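You operate a simulated robot arm through the tools that you are given. There is no shell and no other tool.

The job below is to be done with a simulated robot arm. You get a single attempt, and the scene is never put back.

TASK
Weigh about 125 grams of beans from the brown mug into the pink dish.
Fine: dish on the bench scale, zero it, then pour to within ten grams of 125; the mug goes back. Set down upright: brown mug.

It is judged by the outcome, as a careful person would: the job done as asked, and still so three seconds after it is handed in. It fails if anything else is knocked over, pushed out of place, dropped, spilled or broken.

THE ROBOT
A 7-joint arm with a two-finger parallel gripper, fixed in place. Base frame: the origin is at the foot of the arm, x ahead of it, y to its left, z up; the work surface is at about z = 0.86. Lengths are in m, angles in degrees, forces in N, time in s.
With the tool pointing down near the work surface it reaches from about 0.4 to 0.9 m from the base axis. Its first joint turns from -143.0 to 143.0 degrees. Payload 3 kg.
The TCP is the grasp point between the finger pads, 0.03 m short of the fingertips. In the tool frame z runs along the fingers and y along their closing line. The gripper opens to 0.094 m. The fingers are 0.028 m wide and 0.01 m thick; the gripper's body (0.05 by 0.096 m) begins 0.055 m behind the TCP.
Orientation is that of the tool frame in the base frame, as a unit quaternion [w, x, y, z]. With the fingers straight down and closing along the base's y, the tool's x points along the base's -x, its y along +y and its z along -z.

THE INTERFACE
- The arm moves only by the tool move_arm. Its argument "motion" is a list of rows, each a list of 2 entries, a list of its own where there are three numbers: the shift along the tool's x, y, z in m, then the turn, a rotation vector about the tool's x, y, z in degrees. In form: [[[tx, ty, tz], [ax, ay, az]], ...]. A call has 1 to 20 rows; each row is the pose to reach, as a shift and turn from the pose commanded when the call began, along the tool's axes at that moment. "claw" is the finger opening in m, from 0 to 0.094, set as the call begins (left out, the last holds). Each row takes 0.2 s and may step no farther than 0.05 m and 8.6 degrees from the row before; otherwise, or with a gripper value out of range, the whole call is refused. Where a pose cannot be reached the arm comes as near as it can. A force on the tool above 40 N (or 10 N above the force at the start of the call, whichever is more), or a blocked arm, ends the call early, and 0.2 s more pass. Each finger travels about 0.072 m/s and halts on what it meets, pressing with about 25 N; the grip force reading is that of the motor and also rises with nothing between the fingers. The clock runs only during rows and for 0.2 s after the last one: add rows that repeat a pose to give the fingers time. The reply holds the time, the measured pose of the TCP, the force on the tool along the base axes, the opening and the grip force, in the units named above and with some noise, with the torque about the TCP (base axes, N m) and any sound that the robot's microphone picked up, and new pictures: "views" is both (left out), scene, wrist or none.
- Cameras (640 x 400 px; columns grow to the right, rows downward): "scene" is fixed at [0.2068, -0.4896, 1.4413]; the picture's right is [0.87, -0.48, 0.00], its down [-0.19, -0.35, -0.92] and it looks along [0.45, 0.80, -0.40] (base axes); focal length 323 px, centre (320, 200). "wrist" rides on the gripper at [0.076, 0.014, -0.102] in the tool frame; the picture's right is [-0.18, 0.98, 0.00], its down [-0.75, -0.14, -0.64] and it looks along [-0.63, -0.12, 0.77] (tool axes); focal length 243 px, centre (320, 200). There is no depth. A picture from a camera that has moved, and an enlarged one, comes with that camera's place and axes in the base frame and with its lens. The place of the scene camera against the robot may be out by one fixed shift of up to 0.025 m in any direction.
- enlarge(camera, box): a new picture of the part [left, top, right, bottom] of that camera's present view, enlarged. No time passes.
- finish_job(): hands the job in; it is judged then, once.

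Nothing tells you positions but the pictures and the camera data. Unless the task says otherwise, let go and move clear before handing in.

The tools are called after ">>>" as a command line: name --argument value ..., lists and objects as JSON in quotes. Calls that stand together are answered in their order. move_arm: Moves the arm, as the interface text tells. Its arguments: {"type":"object","properties":{"motion":{"type":"array","items":{"type":"array"}},"claw":{"type":"number"},"views":{"type":"string","enum":["both","scene","wrist","none"]}},"required":["motion"]} The other tools are called the same way: enlarge (camera, box) takes an enlarged picture of a part of a camera's view; finish_job () hands the job in.

At the start:

```text
time_s: 0.0
tool_pos: [0.5994, 0.1359, 1.159]
ee_rot: [0.001, 0.0, 1.0, 0.0]
contact_force: [0.3, -0.5, 0.0]
wrist_torque: [0.01, 0.0, 0.02]
width: 0.0937
grasp_force: 0.0
```

scene: 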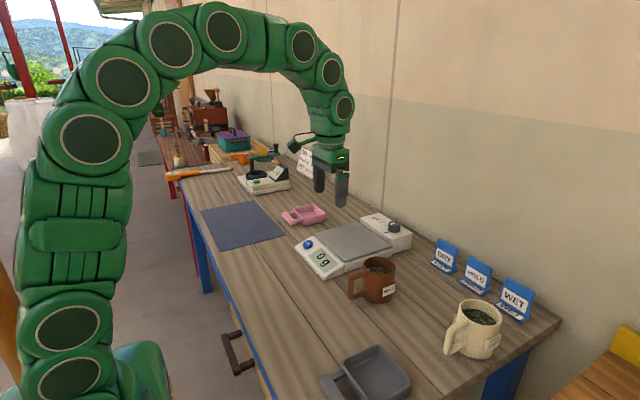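
wrist: 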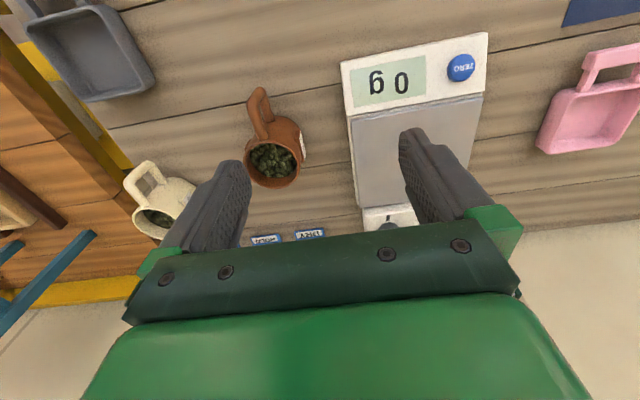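

I see a bench scale showing 0 g with a blue ZERO button, a pink dish to its left, the brown mug with beans to its right and a cream mug farther off. I'll look closer before moving.

>>> enlarge --camera "scene" --box '[260, 180, 420, 310]'

>>> enlarge --camera "wrist" --box '[320, 0, 640, 240]'

>>> enlarge --camera "wrist" --box '[100, 60, 340, 260]'

>>> enlarge --camera "scene" --box '[340, 220, 560, 380]'

>>> enlarge --camera "scene" --box '[150, 80, 350, 220]'

```text
3.08 times, centred on (340, 245) of scene
camera zoom: at [0.2068, -0.4896, 1.4413], right [0.87, -0.48, 0.0], down [-0.19, -0.35, -0.92], along [0.45, 0.8, -0.4], focal length 994 px, centre (258, 62)
```

zoom: 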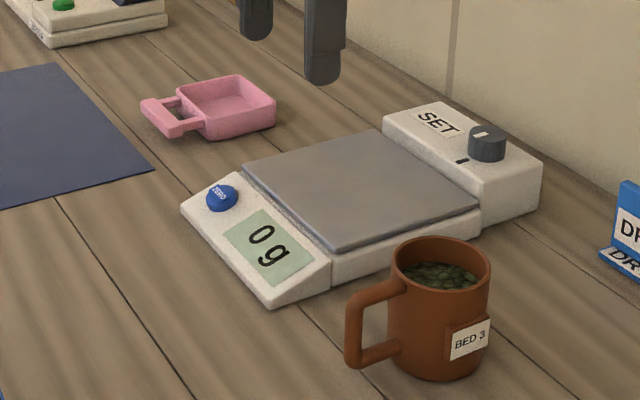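

```text
1.67 times, centred on (480, 120) of wrist
camera zoom: at [0.5234, 0.1518, 1.2628], right [0.18, 0.98, 0.0], down [0.75, -0.14, 0.64], along [0.63, -0.12, -0.77], focal length 404 px, centre (53, 333)
```

zoom: 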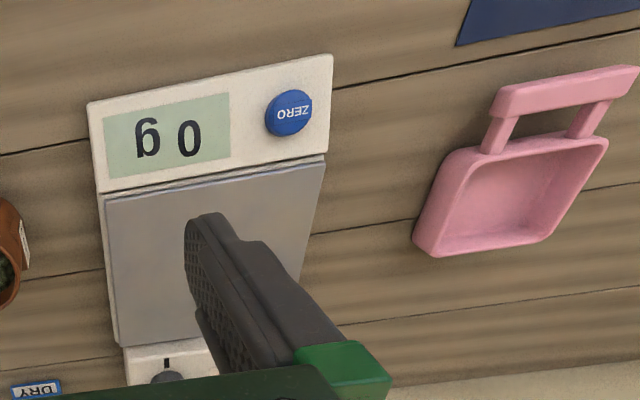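

```text
2.00 times, centred on (220, 160) of wrist
camera zoom: at [0.5234, 0.1518, 1.2628], right [0.18, 0.98, 0.0], down [0.75, -0.14, 0.64], along [0.63, -0.12, -0.77], focal length 485 px, centre (520, 280)
```

zoom: 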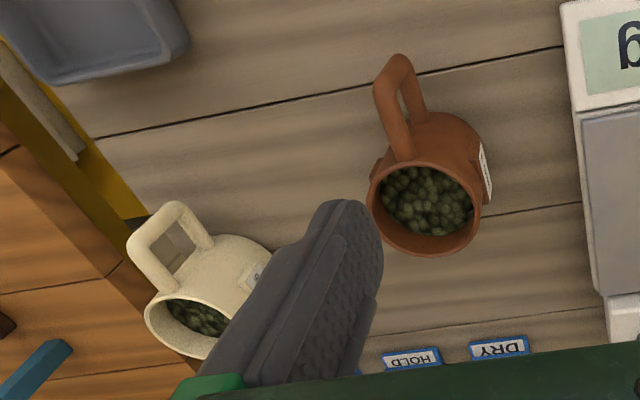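

```text
2.50 times, centred on (450, 300) of scene
camera zoom: at [0.2068, -0.4896, 1.4413], right [0.87, -0.48, 0.0], down [-0.19, -0.35, -0.92], along [0.45, 0.8, -0.4], focal length 808 px, centre (-5, -50)
```

zoom: 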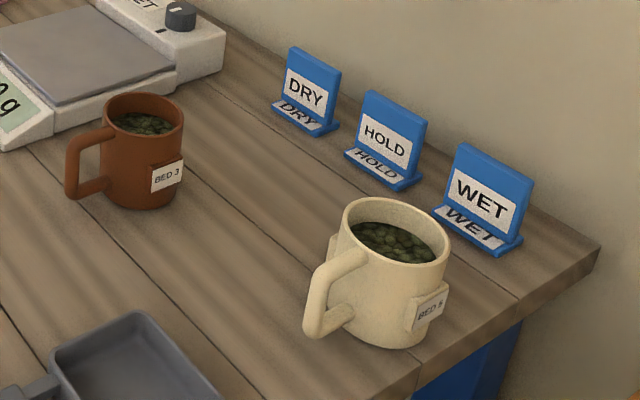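

```text
2.86 times, centred on (250, 150) of scene
camera zoom: at [0.2068, -0.4896, 1.4413], right [0.87, -0.48, 0.0], down [-0.19, -0.35, -0.92], along [0.45, 0.8, -0.4], focal length 923 px, centre (520, 343)
```

zoom: 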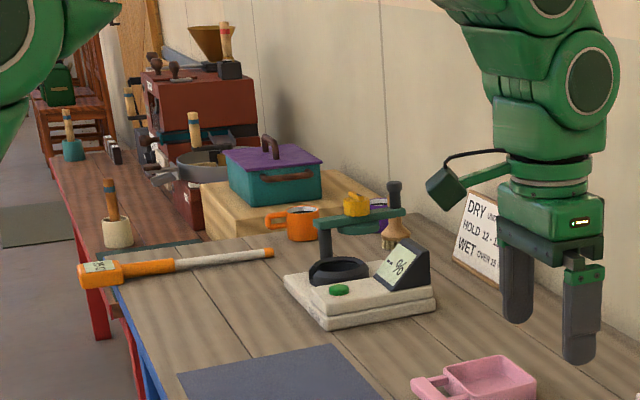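

The bench scale sits around (0.7, 0.25), the pink dish near (0.75, 0.55) with its handle pointing back toward the robot, and the brown mug near (0.69, 0.05) with its handle toward the robot and label plates on its ±y sides. I'll move over to view the dish with the wrist camera first.

>>> move_arm --motion '[[[0.002, 0.044, 0.006], [0, 0, 0]], [[0.004, 0.088, 0.012], [0, 0, 0]], [[0.006, 0.132, 0.018], [0, 0, 0]], [[0.008, 0.176, 0.024], [0, 0, 0]], [[0.01, 0.22, 0.03], [0, 0, 0]], [[0.012, 0.264, 0.036], [0, 0, 0]], [[0.014, 0.308, 0.042], [0, 0, 0]], [[0.016, 0.352, 0.048], [0, 0, 0]], [[0.018, 0.396, 0.054], [0, 0, 0]], [[0.02, 0.43, 0.06], [0, 0, 0]], [[0.02, 0.43, 0.06], [0, 0, 0]]]' --views "both"

```text
time_s: 2.4
tool_pos: [0.584, 0.5673, 1.1017]
ee_rot: [0.0, 0.001, 1.0, 0.0]
contact_force: [-0.6, 0.3, -0.1]
wrist_torque: [0.01, 0.07, 0.0]
width: 0.094
grasp_force: 0.0
camera wrist: at [0.5071, 0.5831, 1.2045], right [0.18, 0.98, 0.0], down [0.75, -0.14, 0.64], along [0.63, -0.12, -0.77], focal length 243 px, centre (320, 200)
```

scene: 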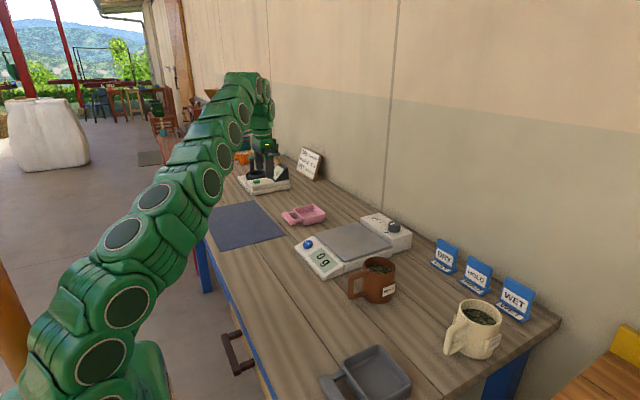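
wrist: 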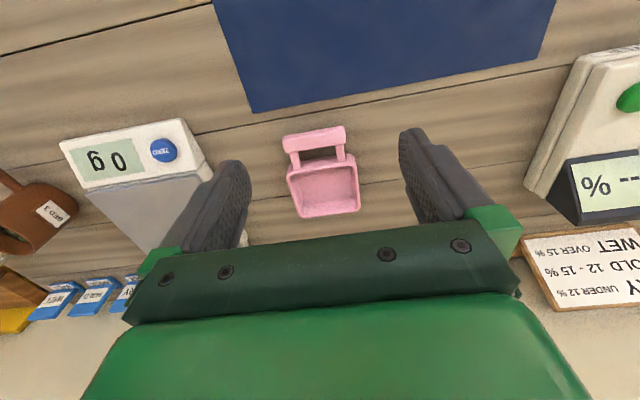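

>>> enlarge --camera "wrist" --box '[260, 110, 390, 230]'

>>> enlarge --camera "wrist" --box '[40, 100, 240, 260]'

>>> enlarge --camera "scene" --box '[270, 190, 340, 240]'

```text
3.33 times, centred on (325, 170) of wrist
camera zoom: at [0.5071, 0.5831, 1.2045], right [0.18, 0.98, 0.0], down [0.75, -0.14, 0.64], along [0.63, -0.12, -0.77], focal length 809 px, centre (303, 300)
```

zoom: 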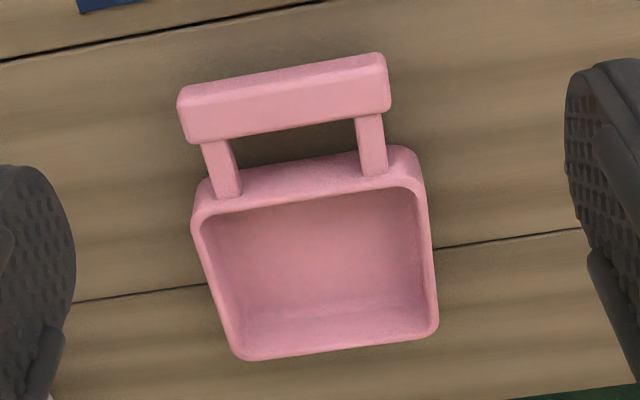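

```text
2.50 times, centred on (140, 180) of wrist
camera zoom: at [0.5071, 0.5831, 1.2045], right [0.18, 0.98, 0.0], down [0.75, -0.14, 0.64], along [0.63, -0.12, -0.77], focal length 606 px, centre (770, 250)
```

zoom: 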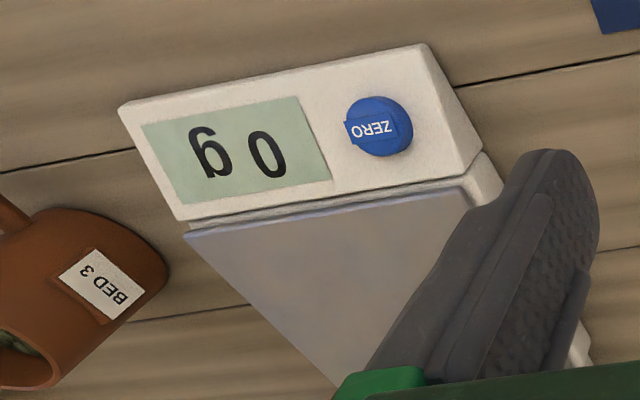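

```text
8.00 times, centred on (305, 215) of scene
camera zoom: at [0.2068, -0.4896, 1.4413], right [0.87, -0.48, 0.0], down [-0.19, -0.35, -0.92], along [0.45, 0.8, -0.4], focal length 2585 px, centre (440, 80)
```

zoom: 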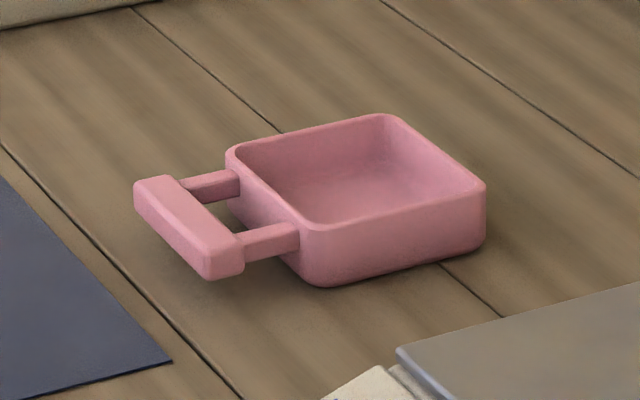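

The dish bowl is about 0.105 m square centred near (0.745, 0.546), and its handle bar runs along y at about x = 0.658. I'll rotate the gripper a quarter turn so it closes along x, and come in above the bar.

>>> move_arm --motion '[[[-0.0067, -0.0019, 0.0091], [0, 0, -8.2]], [[-0.0134, -0.0038, 0.0182], [0, 0, -16.4]], [[-0.0202, -0.0057, 0.0273], [0, 0, -24.6]], [[-0.0269, -0.0076, 0.0364], [0, 0, -32.8]], [[-0.0336, -0.0095, 0.0455], [0, 0, -41]], [[-0.0404, -0.0115, 0.0545], [0, 0, -49.2]], [[-0.0471, -0.0134, 0.0636], [0, 0, -57.4]], [[-0.0538, -0.0153, 0.0727], [0, 0, -65.6]], [[-0.0605, -0.0172, 0.0818], [0, 0, -73.8]], [[-0.0673, -0.0191, 0.0909], [0, 0, -82]], [[-0.074, -0.021, 0.1], [0, 0, -90]], [[-0.074, -0.021, 0.1], [0, 0, -90]]]' --views "both"

```text
time_s: 5.0
tool_pos: [0.6561, 0.5445, 0.9994]
ee_rot: [0.0, 0.708, -0.707, 0.0]
contact_force: [1.2, 0.1, 0.5]
wrist_torque: [-0.02, 0.0, 0.03]
width: 0.0942
grasp_force: 0.1
camera wrist: at [0.641, 0.4702, 1.1038], right [-0.98, 0.18, 0.0], down [0.14, 0.75, 0.64], along [0.12, 0.63, -0.77], focal length 243 px, centre (320, 200)
```

scene: 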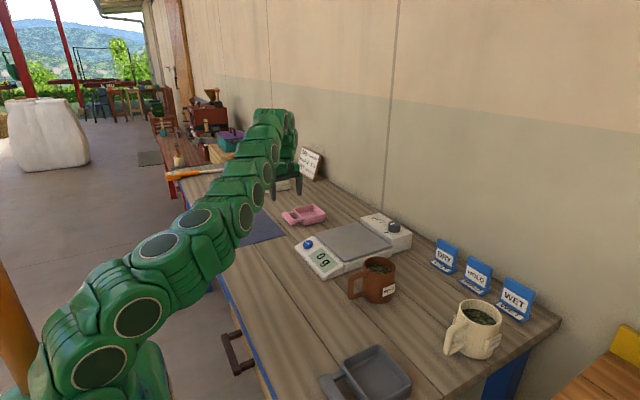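
wrist: 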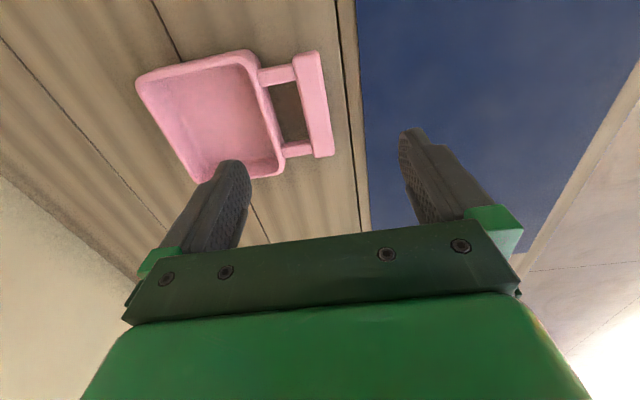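

>>> enlarge --camera "wrist" --box '[240, 40, 360, 170]'

```text
3.08 times, centred on (300, 105) of wrist
camera zoom: at [0.641, 0.4702, 1.1038], right [-0.98, 0.18, 0.0], down [0.14, 0.75, 0.64], along [0.12, 0.63, -0.77], focal length 746 px, centre (382, 492)
```

zoom: 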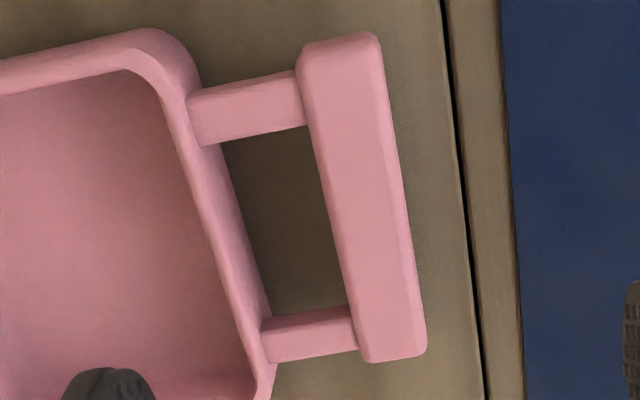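

The bar spans about x = 0.650–0.670 with a 0.03 m gap to the bowl wall, and the tool is about 4 mm short in x. I'll narrow the fingers to 0.034 and descend so one finger goes into the gap.

>>> move_arm --motion '[[[0, -0.0045, 0], [0, 0, 0]], [[0, -0.0045, 0], [0, 0, 0]], [[0, -0.0045, 0], [0, 0, 0]], [[0, -0.0045, 0.02], [0, 0, 0]], [[0, -0.0045, 0.04], [0, 0, 0]], [[0, -0.0045, 0.055], [0, 0, 0]], [[0, -0.0045, 0.065], [0, 0, 0]], [[0, -0.0045, 0.065], [0, 0, 0]]]' --claw 0.034 --views "wrist"

```text
time_s: 6.8
tool_pos: [0.6586, 0.5454, 0.9342]
ee_rot: [-0.001, -0.707, 0.707, 0.0]
contact_force: [-0.3, -0.4, 0.5]
wrist_torque: [0.02, -0.01, -0.02]
width: 0.0339
grasp_force: 0.1
camera wrist: at [0.6443, 0.4693, 1.0364], right [-0.98, 0.18, 0.0], down [0.14, 0.75, 0.64], along [0.12, 0.63, -0.77], focal length 243 px, centre (320, 200)
```

wrist: 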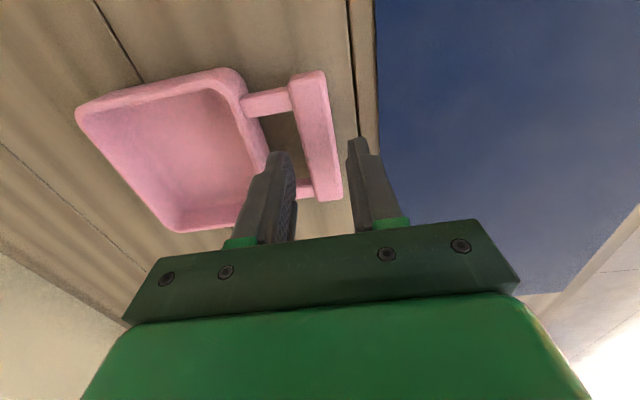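

>>> enlarge --camera "wrist" --box '[230, 60, 400, 250]'

>>> enlarge --camera "scene" --box '[250, 150, 350, 240]'

```text
2.11 times, centred on (315, 155) of wrist
camera zoom: at [0.6443, 0.4693, 1.0364], right [-0.98, 0.18, 0.0], down [0.14, 0.75, 0.64], along [0.12, 0.63, -0.77], focal length 511 px, centre (330, 295)
```

zoom: 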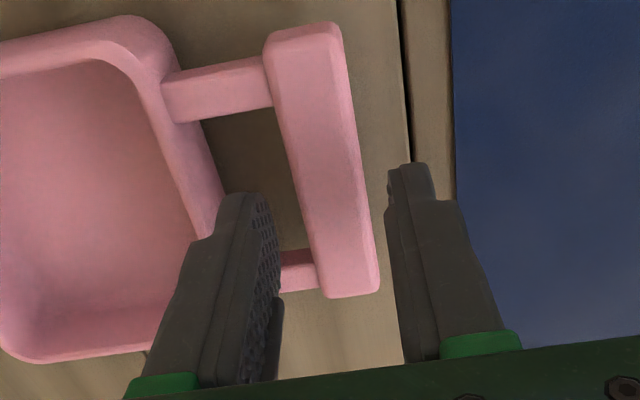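

```text
4.44 times, centred on (300, 195) of scene
camera zoom: at [0.2068, -0.4896, 1.4413], right [0.87, -0.48, 0.0], down [-0.19, -0.35, -0.92], along [0.45, 0.8, -0.4], focal length 1436 px, centre (409, 222)
```

zoom: 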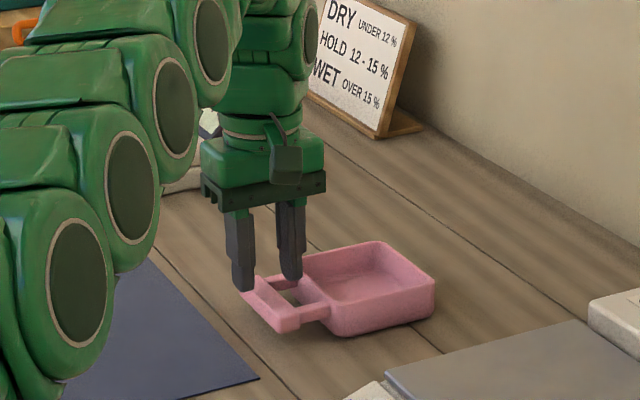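

>>> move_arm --motion '[[[0, 0, 0.01], [0, 0, 0]], [[0, 0, 0.02], [0, 0, 0]], [[0, 0, 0.03], [0, 0, 0]], [[0, 0, 0.038], [0, 0, 0]], [[0, 0, 0.038], [0, 0, 0]]]' --claw 0.034 --views "both"

```text
time_s: 8.0
tool_pos: [0.6572, 0.546, 0.8961]
ee_rot: [0.001, -0.707, 0.707, 0.0]
contact_force: [-0.5, -0.5, -0.1]
wrist_torque: [0.0, 0.0, 0.0]
width: 0.0337
grasp_force: 0.1
camera wrist: at [0.6437, 0.4708, 0.9999], right [-0.98, 0.18, 0.0], down [0.14, 0.75, 0.64], along [0.12, 0.63, -0.77], focal length 243 px, centre (320, 200)
```

scene: 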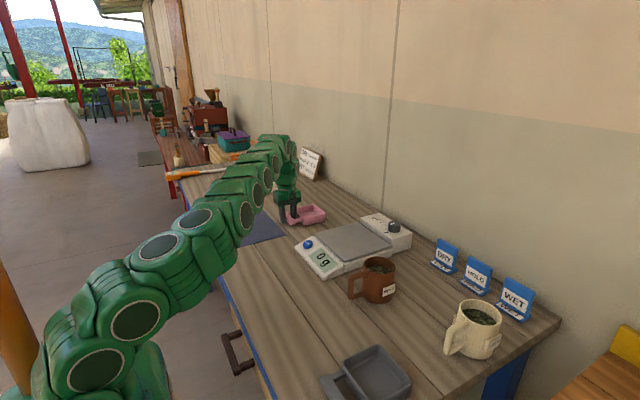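
wrist: 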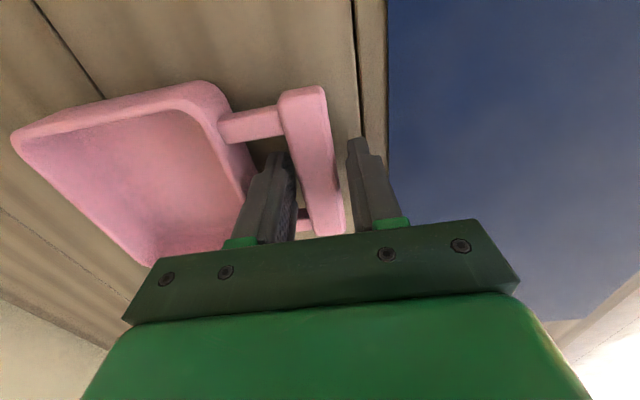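

The fingers straddle the bar with no contact. Now I close on it and check the grip before lifting.

>>> move_arm --motion '[[[0, 0, 0], [0, 0, 0]], [[0, 0, 0], [0, 0, 0]], [[0, 0, 0], [0, 0, 0]]]' --claw 0.0 --views "wrist"

```text
time_s: 8.8
tool_pos: [0.6576, 0.5457, 0.8967]
ee_rot: [0.0, 0.707, -0.707, 0.001]
contact_force: [1.5, 0.1, 9.8]
wrist_torque: [-0.01, -0.37, -0.01]
width: 0.0214
grasp_force: 25.2
camera wrist: at [0.6438, 0.4708, 1.0005], right [-0.98, 0.18, 0.0], down [0.14, 0.75, 0.64], along [0.12, 0.63, -0.77], focal length 243 px, centre (320, 200)
```

wrist: 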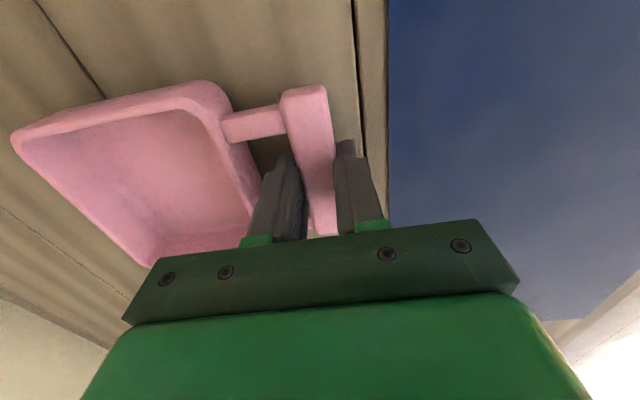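

>>> move_arm --motion '[[[0, 0, -0.01], [0, 0, 0]], [[0, 0, -0.025], [0, 0, 0]], [[0, 0, -0.045], [0, 0, 0]], [[0, 0, -0.07], [0, 0, 0]], [[0, 0, -0.09], [0, 0, 0]], [[0, 0, -0.09], [0, 0, 0]]]' --claw 0.0 --views "both"

```text
time_s: 10.2
tool_pos: [0.6577, 0.5467, 0.9866]
ee_rot: [0.001, -0.707, 0.707, 0.0]
contact_force: [-0.3, 0.3, -1.6]
wrist_torque: [0.01, 0.07, -0.01]
width: 0.0215
grasp_force: 25.3
camera wrist: at [0.6425, 0.4721, 1.0908], right [-0.98, 0.18, 0.0], down [0.14, 0.75, 0.64], along [0.12, 0.63, -0.77], focal length 243 px, centre (320, 200)
```

scene: 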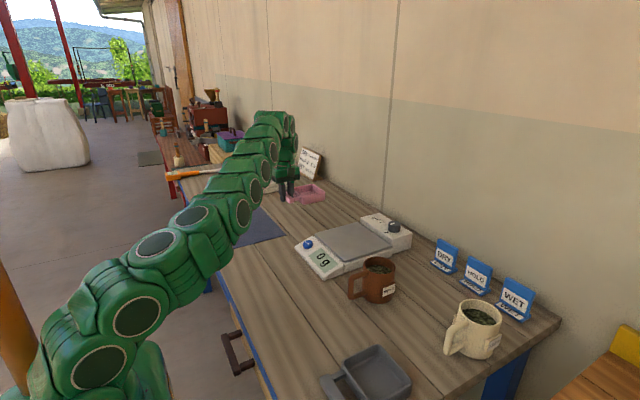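
wrist: 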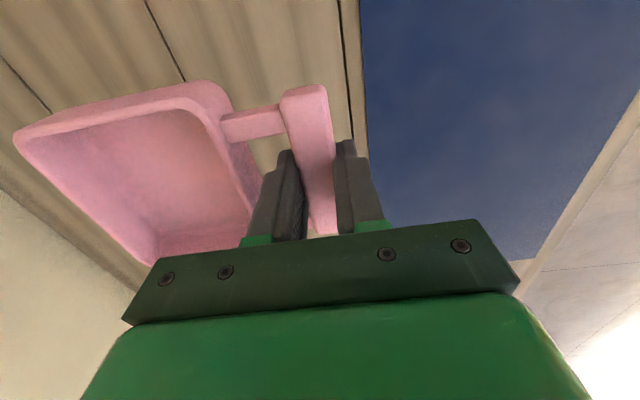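

The dish is held level (about 0.16 kg). I'll carry it over the scale plate, whose centre I take to be about (0.765, 0.269) at z ≈ 0.895.

>>> move_arm --motion '[[[0.02, -0.001, 0], [0, 0, 0]], [[0.055, -0.003, 0], [0, 0, 0]], [[0.095, -0.006, 0], [0, 0, 0]], [[0.135, -0.009, 0], [0, 0, 0]], [[0.175, -0.012, 0], [0, 0, 0]], [[0.215, -0.0145, 0], [0, 0, 0]], [[0.25, -0.0165, 0], [0, 0, 0]], [[0.27, -0.0175, 0], [0, 0, 0]], [[0.278, -0.0175, 0], [0, 0, 0]], [[0.278, -0.0175, 0], [0, 0, 0]]]' --claw 0.0 --views "both"

```text
time_s: 12.4
tool_pos: [0.675, 0.2666, 0.988]
ee_rot: [0.0, -0.707, 0.708, 0.001]
contact_force: [0.5, 0.3, -1.1]
wrist_torque: [0.0, 0.1, 0.0]
width: 0.0215
grasp_force: 24.7
camera wrist: at [0.6614, 0.1924, 1.0917], right [-0.98, 0.18, 0.0], down [0.14, 0.75, 0.64], along [0.12, 0.63, -0.77], focal length 243 px, centre (320, 200)
```

scene: 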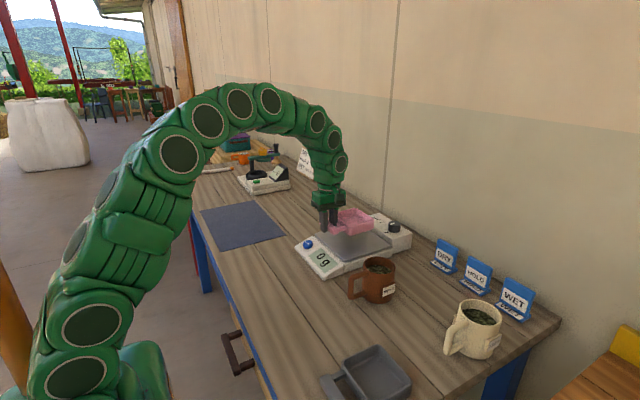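
wrist: 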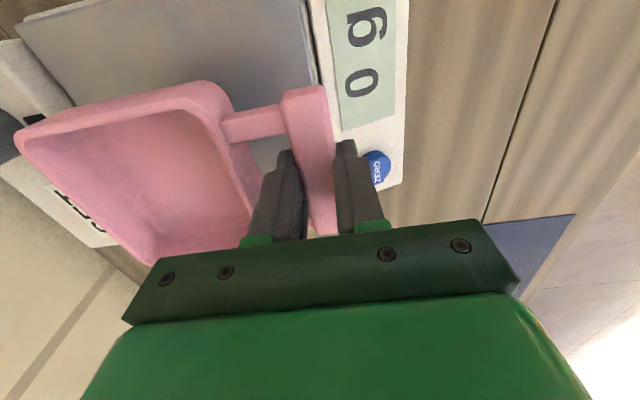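

>>> enlarge --camera "scene" --box '[285, 170, 425, 290]'

>>> enlarge --camera "wrist" --box '[0, 0, 420, 260]'

```text
3.33 times, centred on (355, 230) of scene
camera zoom: at [0.2068, -0.4896, 1.4413], right [0.87, -0.48, 0.0], down [-0.19, -0.35, -0.92], along [0.45, 0.8, -0.4], focal length 1077 px, centre (203, 100)
```

zoom: 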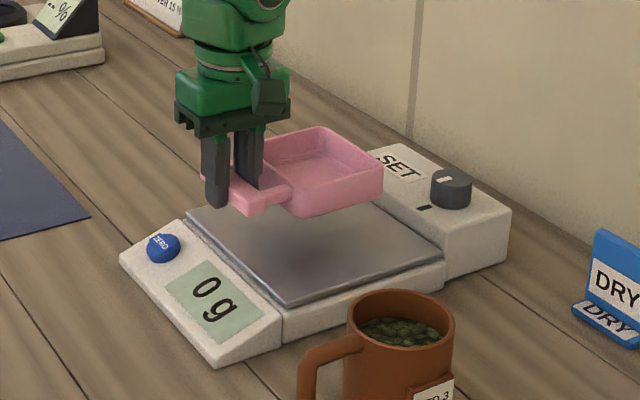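

```text
1.52 times, centred on (210, 130) of wrist
camera zoom: at [0.6614, 0.1924, 1.0917], right [-0.98, 0.18, 0.0], down [0.14, 0.75, 0.64], along [0.12, 0.63, -0.77], focal length 370 px, centre (488, 307)
```

zoom: 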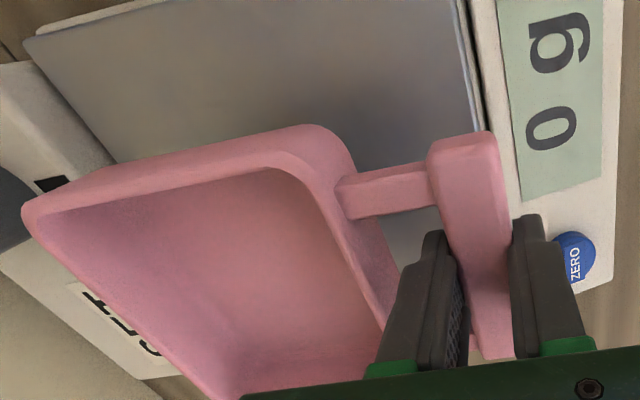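

>>> move_arm --motion '[[[0, 0, 0.015], [0, 0, 0]], [[0, 0, 0.03], [0, 0, 0]], [[0, 0, 0.04], [0, 0, 0]], [[0, 0, 0.046], [0, 0, 0]], [[0, 0, 0.046], [0, 0, 0]]]' --claw 0.0 --views "scene"

>>> enlarge --camera "scene" --box '[285, 190, 425, 290]'

```text
time_s: 13.6
tool_pos: [0.6749, 0.2677, 0.9421]
ee_rot: [0.0, 0.707, -0.707, 0.0]
contact_force: [-1.1, -0.5, 6.4]
wrist_torque: [0.13, -0.13, 0.01]
width: 0.0217
grasp_force: 25.1
```

scene: 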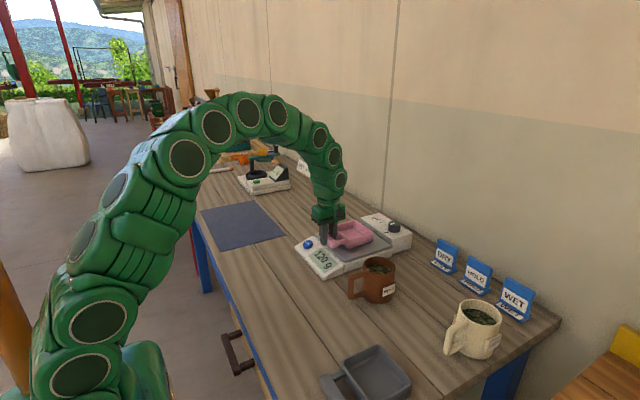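

```text
4.00 times, centred on (355, 240) of scene
camera zoom: at [0.2068, -0.4896, 1.4413], right [0.87, -0.48, 0.0], down [-0.19, -0.35, -0.92], along [0.45, 0.8, -0.4], focal length 1292 px, centre (180, 40)
```

zoom: 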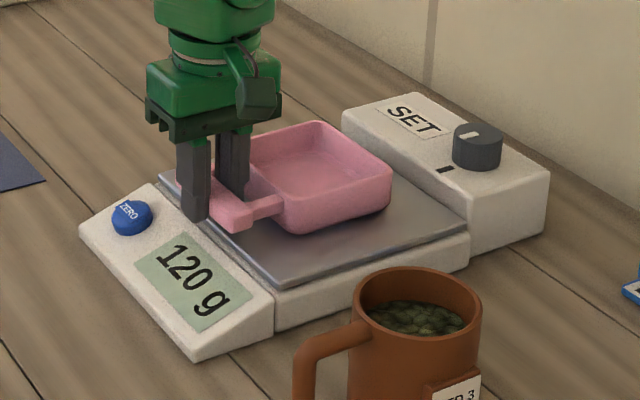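

The dish touched the plate a bit earlier than I estimated (plate near z ≈ 0.905). I'll ease off 1 mm and then open the fingers slightly to release it.

>>> move_arm --motion '[[[0, 0, -0.001], [0, 0, 0]], [[0, 0, -0.001], [0, 0, 0]], [[0, 0, -0.001], [0, 0, 0]]]' --claw 0.0 --views "scene"

>>> enlarge --camera "scene" --box '[285, 190, 425, 290]'

```text
time_s: 14.4
tool_pos: [0.6755, 0.2674, 0.9416]
ee_rot: [0.0, 0.707, -0.707, -0.001]
contact_force: [0.0, 0.0, -1.6]
wrist_torque: [0.03, 0.08, 0.01]
width: 0.0216
grasp_force: 25.1
```

scene: 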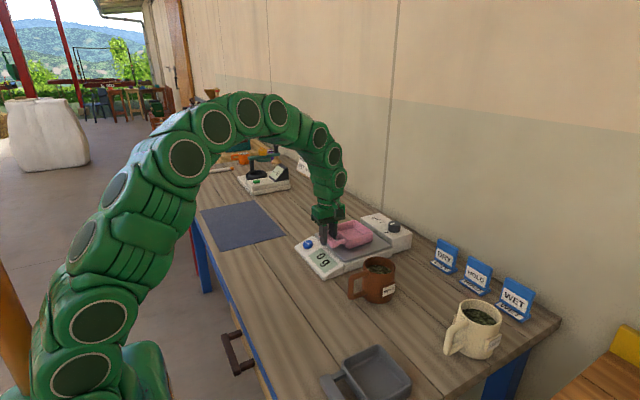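

```text
4.00 times, centred on (355, 240) of scene
camera zoom: at [0.2068, -0.4896, 1.4413], right [0.87, -0.48, 0.0], down [-0.19, -0.35, -0.92], along [0.45, 0.8, -0.4], focal length 1292 px, centre (180, 40)
```

zoom: 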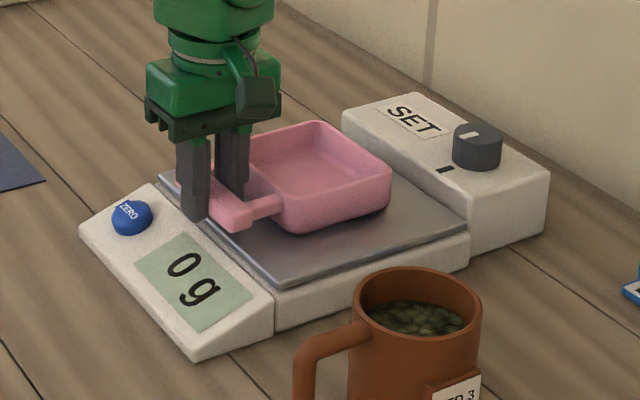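

It's now hovering under a millimetre above the plate. I'll release it.

>>> move_arm --motion '[[[0, 0, 0.0006], [0, 0, 0]], [[0, 0, 0.0006], [0, 0, 0]], [[0, 0, 0.0006], [0, 0, 0]], [[0, 0, 0.0006], [0, 0, 0]]]' --claw 0.036 --views "both"

>>> enlarge --camera "scene" --box '[285, 190, 425, 290]'

>>> enlarge --camera "wrist" --box '[0, 0, 420, 260]'

```text
time_s: 15.4
tool_pos: [0.6745, 0.2684, 0.9414]
ee_rot: [-0.001, 0.707, -0.707, 0.001]
contact_force: [-0.7, -0.3, 0.3]
wrist_torque: [-0.02, 0.01, -0.01]
width: 0.0359
grasp_force: 0.0
camera wrist: at [0.6601, 0.193, 1.0447], right [-0.98, 0.18, 0.0], down [0.14, 0.75, 0.64], along [0.12, 0.63, -0.77], focal length 243 px, centre (320, 200)
```

scene: 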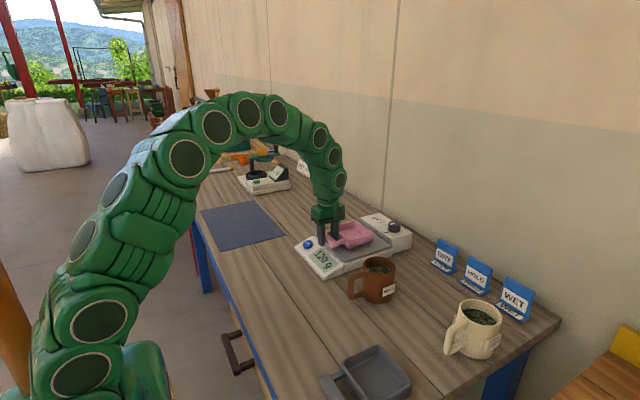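
wrist: 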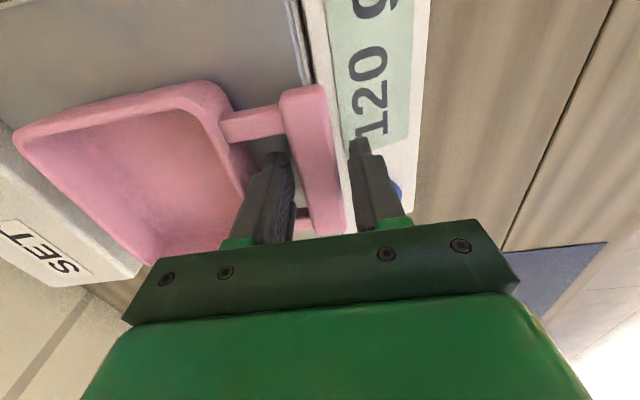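

```text
4.00 times, centred on (355, 240) of scene
camera zoom: at [0.2068, -0.4896, 1.4413], right [0.87, -0.48, 0.0], down [-0.19, -0.35, -0.92], along [0.45, 0.8, -0.4], focal length 1292 px, centre (180, 40)
```

zoom: 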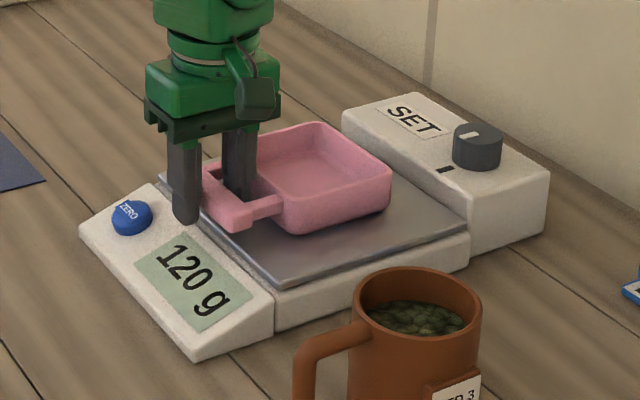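

```text
1.52 times, centred on (210, 130) of wrist
camera zoom: at [0.6601, 0.193, 1.0447], right [-0.98, 0.18, 0.0], down [0.14, 0.75, 0.64], along [0.12, 0.63, -0.77], focal length 370 px, centre (488, 307)
```

zoom: 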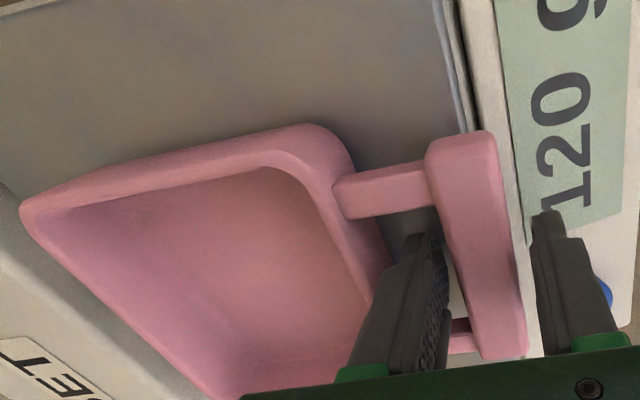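

The dish is seated and the scale reads 120 g. I'll rise, close the fingers and hover above the ZERO button at about (0.633, 0.330).

>>> move_arm --motion '[[[0, 0, -0.02], [0, 0, 0]], [[0, 0, -0.045], [0, 0, 0]], [[0, 0, -0.06], [0, 0, 0]], [[-0.031, 0.021, -0.06], [0, 0, 0]], [[-0.062, 0.042, -0.06], [0, 0, 0]], [[-0.062, 0.042, -0.06], [0, 0, 0]]]' --claw 0.036 --views "none"

>>> move_arm --motion '[[[0, 0, 0], [0, 0, 0]], [[0, 0, 0], [0, 0, 0]], [[0, 0, 0], [0, 0, 0]]]' --claw 0.0 --views "both"

>>> enlarge --camera "wrist" --box '[240, 60, 400, 220]'

>>> enlarge --camera "scene" --box '[285, 190, 425, 290]'

```text
time_s: 16.8
tool_pos: [0.6346, 0.3293, 0.999]
ee_rot: [-0.001, 0.707, -0.707, -0.001]
contact_force: [0.4, 0.6, -0.4]
wrist_torque: [-0.02, 0.02, 0.0]
width: 0.0359
grasp_force: 0.1
```

```text
time_s: 17.6
tool_pos: [0.6342, 0.3293, 0.998]
ee_rot: [0.0, -0.707, 0.707, -0.001]
contact_force: [-0.2, 0.3, 0.2]
wrist_torque: [-0.01, 0.0, 0.02]
width: 0.0
grasp_force: 24.7
camera wrist: at [0.6197, 0.2544, 1.103], right [-0.98, 0.18, 0.0], down [0.14, 0.75, 0.64], along [0.12, 0.63, -0.77], focal length 243 px, centre (320, 200)
```

scene: 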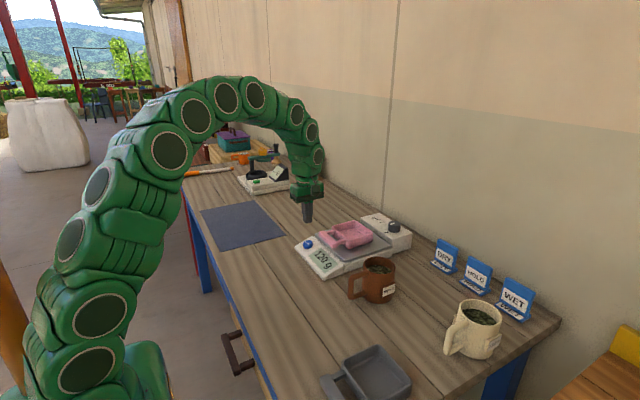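
wrist: 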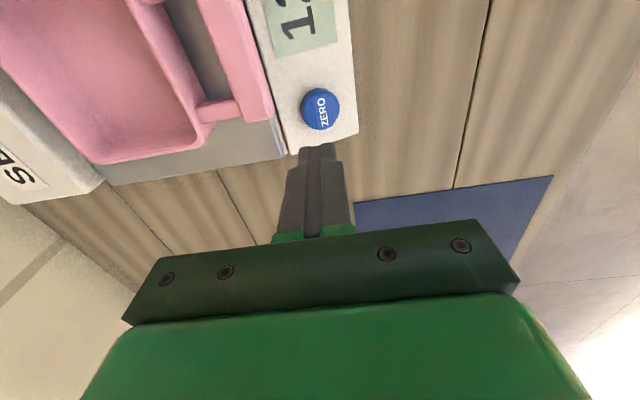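

```text
2.50 times, centred on (320, 140) of wrist
camera zoom: at [0.6197, 0.2544, 1.103], right [-0.98, 0.18, 0.0], down [0.14, 0.75, 0.64], along [0.12, 0.63, -0.77], focal length 606 px, centre (320, 350)
```

zoom: 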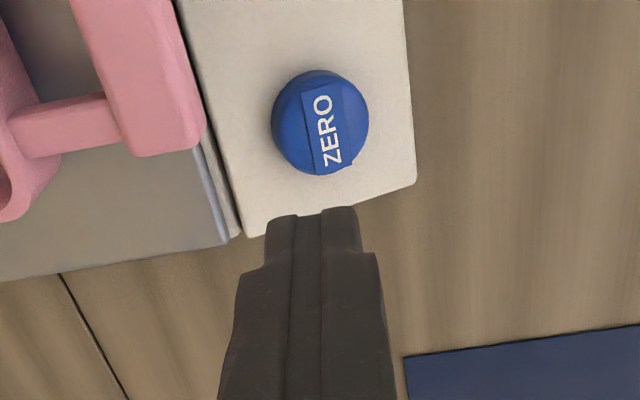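

```text
4.00 times, centred on (355, 240) of scene
camera zoom: at [0.2068, -0.4896, 1.4413], right [0.87, -0.48, 0.0], down [-0.19, -0.35, -0.92], along [0.45, 0.8, -0.4], focal length 1292 px, centre (180, 40)
```

zoom: 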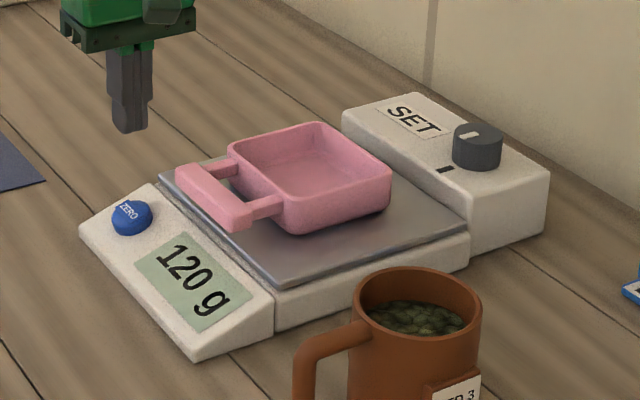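

The button sits right under the fingertips, about 4 mm toward −y. I'll line up and go down to just above it.

>>> move_arm --motion '[[[0.004, 0, 0.02], [0, 0, 0]], [[0.004, 0, 0.04], [0, 0, 0]], [[0.004, 0, 0.055], [0, 0, 0]], [[0.004, 0, 0.066], [0, 0, 0]], [[0.004, 0, 0.066], [0, 0, 0]]]' --claw 0.0 --views "both"

>>> enlarge --camera "wrist" --box '[240, 60, 400, 220]'

>>> enlarge --camera "scene" --box '[285, 190, 425, 290]'

```text
time_s: 18.8
tool_pos: [0.6333, 0.3246, 0.9345]
ee_rot: [-0.001, -0.707, 0.707, -0.001]
contact_force: [0.1, 0.5, 0.4]
wrist_torque: [-0.01, 0.0, 0.05]
width: 0.0
grasp_force: 24.6
camera wrist: at [0.6184, 0.2501, 1.0382], right [-0.98, 0.18, 0.0], down [0.14, 0.75, 0.64], along [0.12, 0.63, -0.77], focal length 243 px, centre (320, 200)
```

scene: 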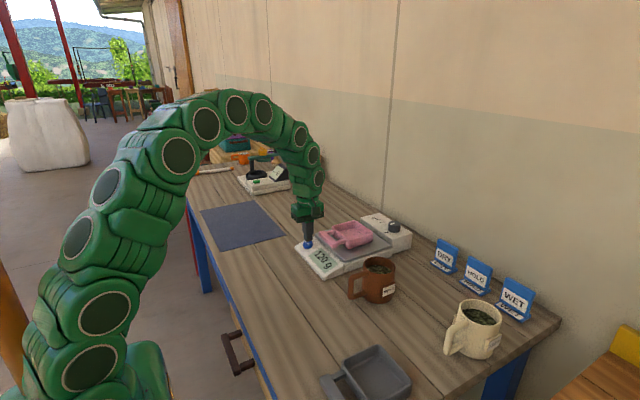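
wrist: 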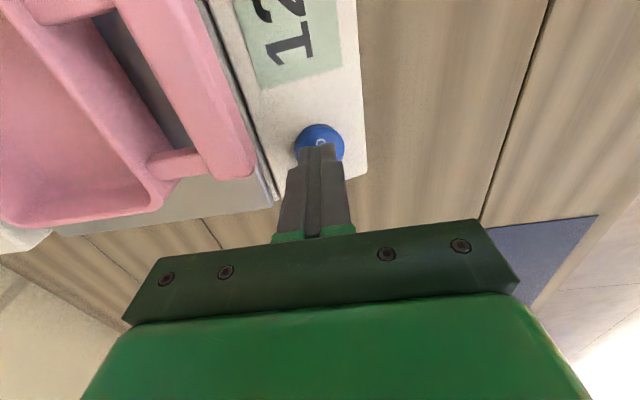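

```text
2.50 times, centred on (320, 140) of wrist
camera zoom: at [0.6184, 0.2501, 1.0382], right [-0.98, 0.18, 0.0], down [0.14, 0.75, 0.64], along [0.12, 0.63, -0.77], focal length 606 px, centre (320, 350)
```

zoom: 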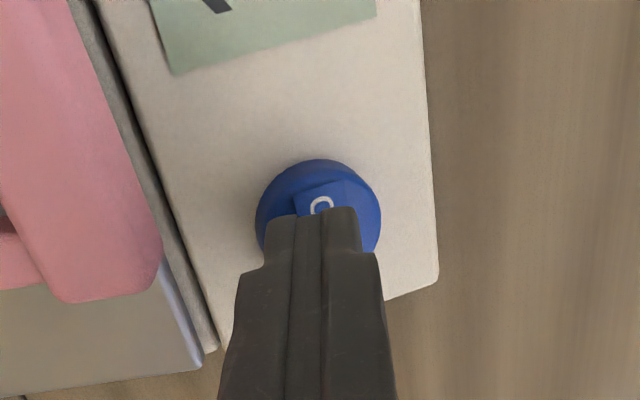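

```text
4.00 times, centred on (355, 240) of scene
camera zoom: at [0.2068, -0.4896, 1.4413], right [0.87, -0.48, 0.0], down [-0.19, -0.35, -0.92], along [0.45, 0.8, -0.4], focal length 1292 px, centre (180, 40)
```

zoom: 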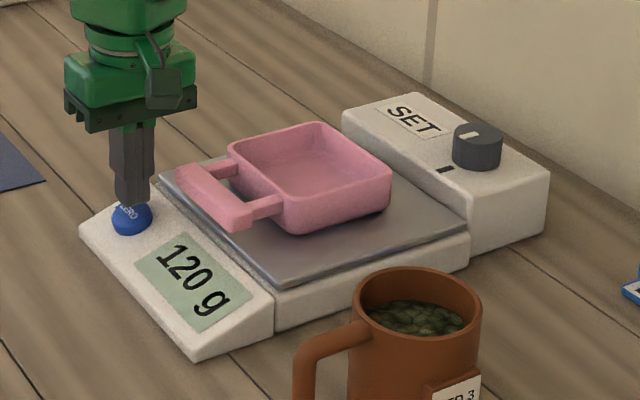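

>>> move_arm --motion '[[[0, 0, 0.003], [0, 0, 0]], [[0, 0, 0.006], [0, 0, 0]], [[0, 0, 0.008], [0, 0, 0]], [[0, 0, 0.01], [0, 0, 0]], [[0, 0, 0.01], [0, 0, 0]]]' --claw 0.0 --views "scene"

>>> enlarge --camera "scene" --box '[285, 190, 425, 290]'

```text
time_s: 20.0
tool_pos: [0.6338, 0.3248, 0.9246]
ee_rot: [0.0, -0.707, 0.707, 0.0]
contact_force: [-0.4, 0.4, 2.2]
wrist_torque: [0.07, 0.03, -0.01]
width: 0.0002
grasp_force: 24.8
heard: click
```

scene: 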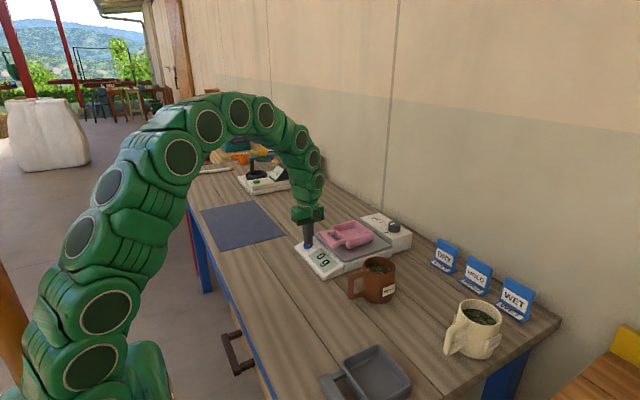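

```text
4.00 times, centred on (355, 240) of scene
camera zoom: at [0.2068, -0.4896, 1.4413], right [0.87, -0.48, 0.0], down [-0.19, -0.35, -0.92], along [0.45, 0.8, -0.4], focal length 1292 px, centre (180, 40)
```

zoom: 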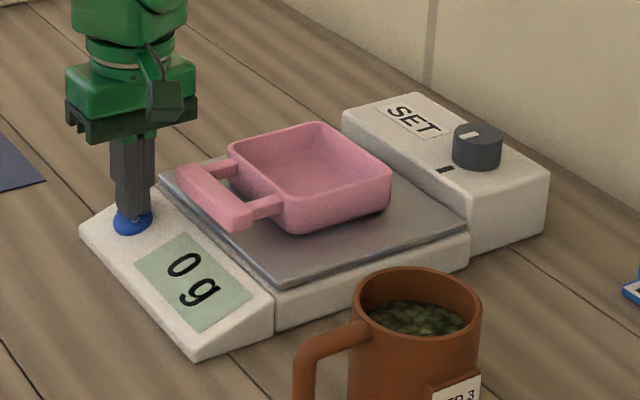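

The button clicked and the scale reads 0 g with the dish on it. I'll raise clear of the button, then swing over to look at the brown mug.

>>> move_arm --motion '[[[0, 0, -0.015], [0, 0, 0]], [[0, 0, -0.055], [0, 0, 0]], [[0, 0, -0.1], [0, 0, 0]], [[0, 0, -0.145], [0, 0, 0]], [[0, 0, -0.175], [0, 0, 0]]]' --claw 0.0 --views "none"

>>> move_arm --motion '[[[0.0464, 0.0038, 0], [0, 0, 5.6]], [[0.0928, 0.0076, 0], [0, 0, 11.3]], [[0.139, 0.0114, 0], [0, 0, 16.9]], [[0.1856, 0.0152, 0], [0, 0, 22.5]], [[0.232, 0.019, 0], [0, 0, 28.1]], [[0.2784, 0.0228, 0], [0, 0, 33.8]], [[0.3248, 0.0266, 0], [0, 0, 39.4]], [[0.371, 0.03, 0], [0, 0, 45]], [[0.371, 0.03, 0], [0, 0, 45]]]' --claw 0.094 --views "both"

>>> enlarge --camera "scene" --box '[285, 190, 425, 310]'

>>> enlarge --camera "wrist" --box '[220, 80, 420, 240]'

```text
time_s: 21.2
tool_pos: [0.6326, 0.3254, 1.0988]
ee_rot: [-0.001, 0.707, -0.707, 0.001]
contact_force: [-0.3, 0.6, -0.3]
wrist_torque: [0.02, 0.0, 0.02]
width: 0.0
grasp_force: 24.7
```

```text
time_s: 23.2
tool_pos: [0.6037, -0.0483, 1.0982]
ee_rot: [0.001, -0.382, 0.924, -0.001]
contact_force: [0.3, -0.4, 1.0]
wrist_torque: [0.01, 0.0, 0.0]
width: 0.0938
grasp_force: 0.0
camera wrist: at [0.5394, -0.09, 1.2014], right [-0.56, 0.83, 0.0], down [0.63, 0.43, 0.64], along [0.53, 0.36, -0.77], focal length 243 px, centre (320, 200)
```

scene: 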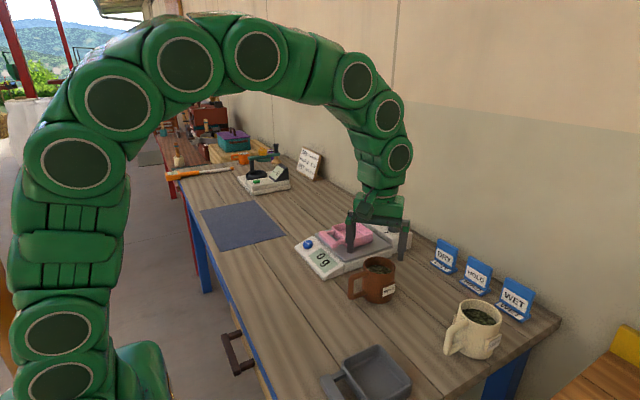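
wrist: 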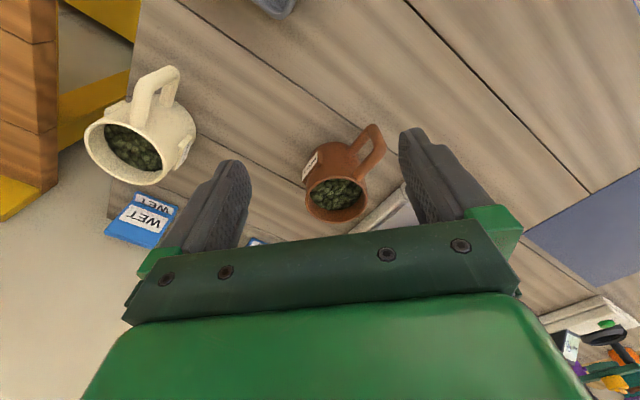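

```text
3.33 times, centred on (355, 250) of scene
camera zoom: at [0.2068, -0.4896, 1.4413], right [0.87, -0.48, 0.0], down [-0.19, -0.35, -0.92], along [0.45, 0.8, -0.4], focal length 1077 px, centre (203, 33)
```

zoom: 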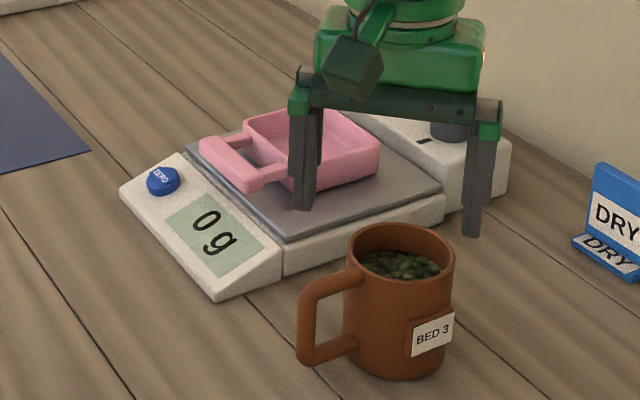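

```text
2.50 times, centred on (320, 160) of wrist
camera zoom: at [0.5394, -0.09, 1.2014], right [-0.56, 0.83, 0.0], down [0.63, 0.43, 0.64], along [0.53, 0.36, -0.77], focal length 606 px, centre (320, 300)
```

zoom: 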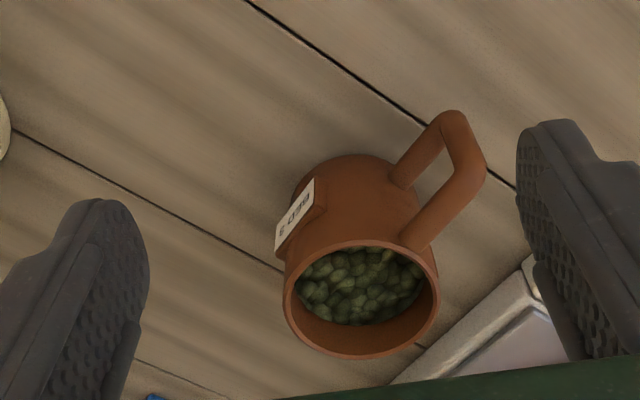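

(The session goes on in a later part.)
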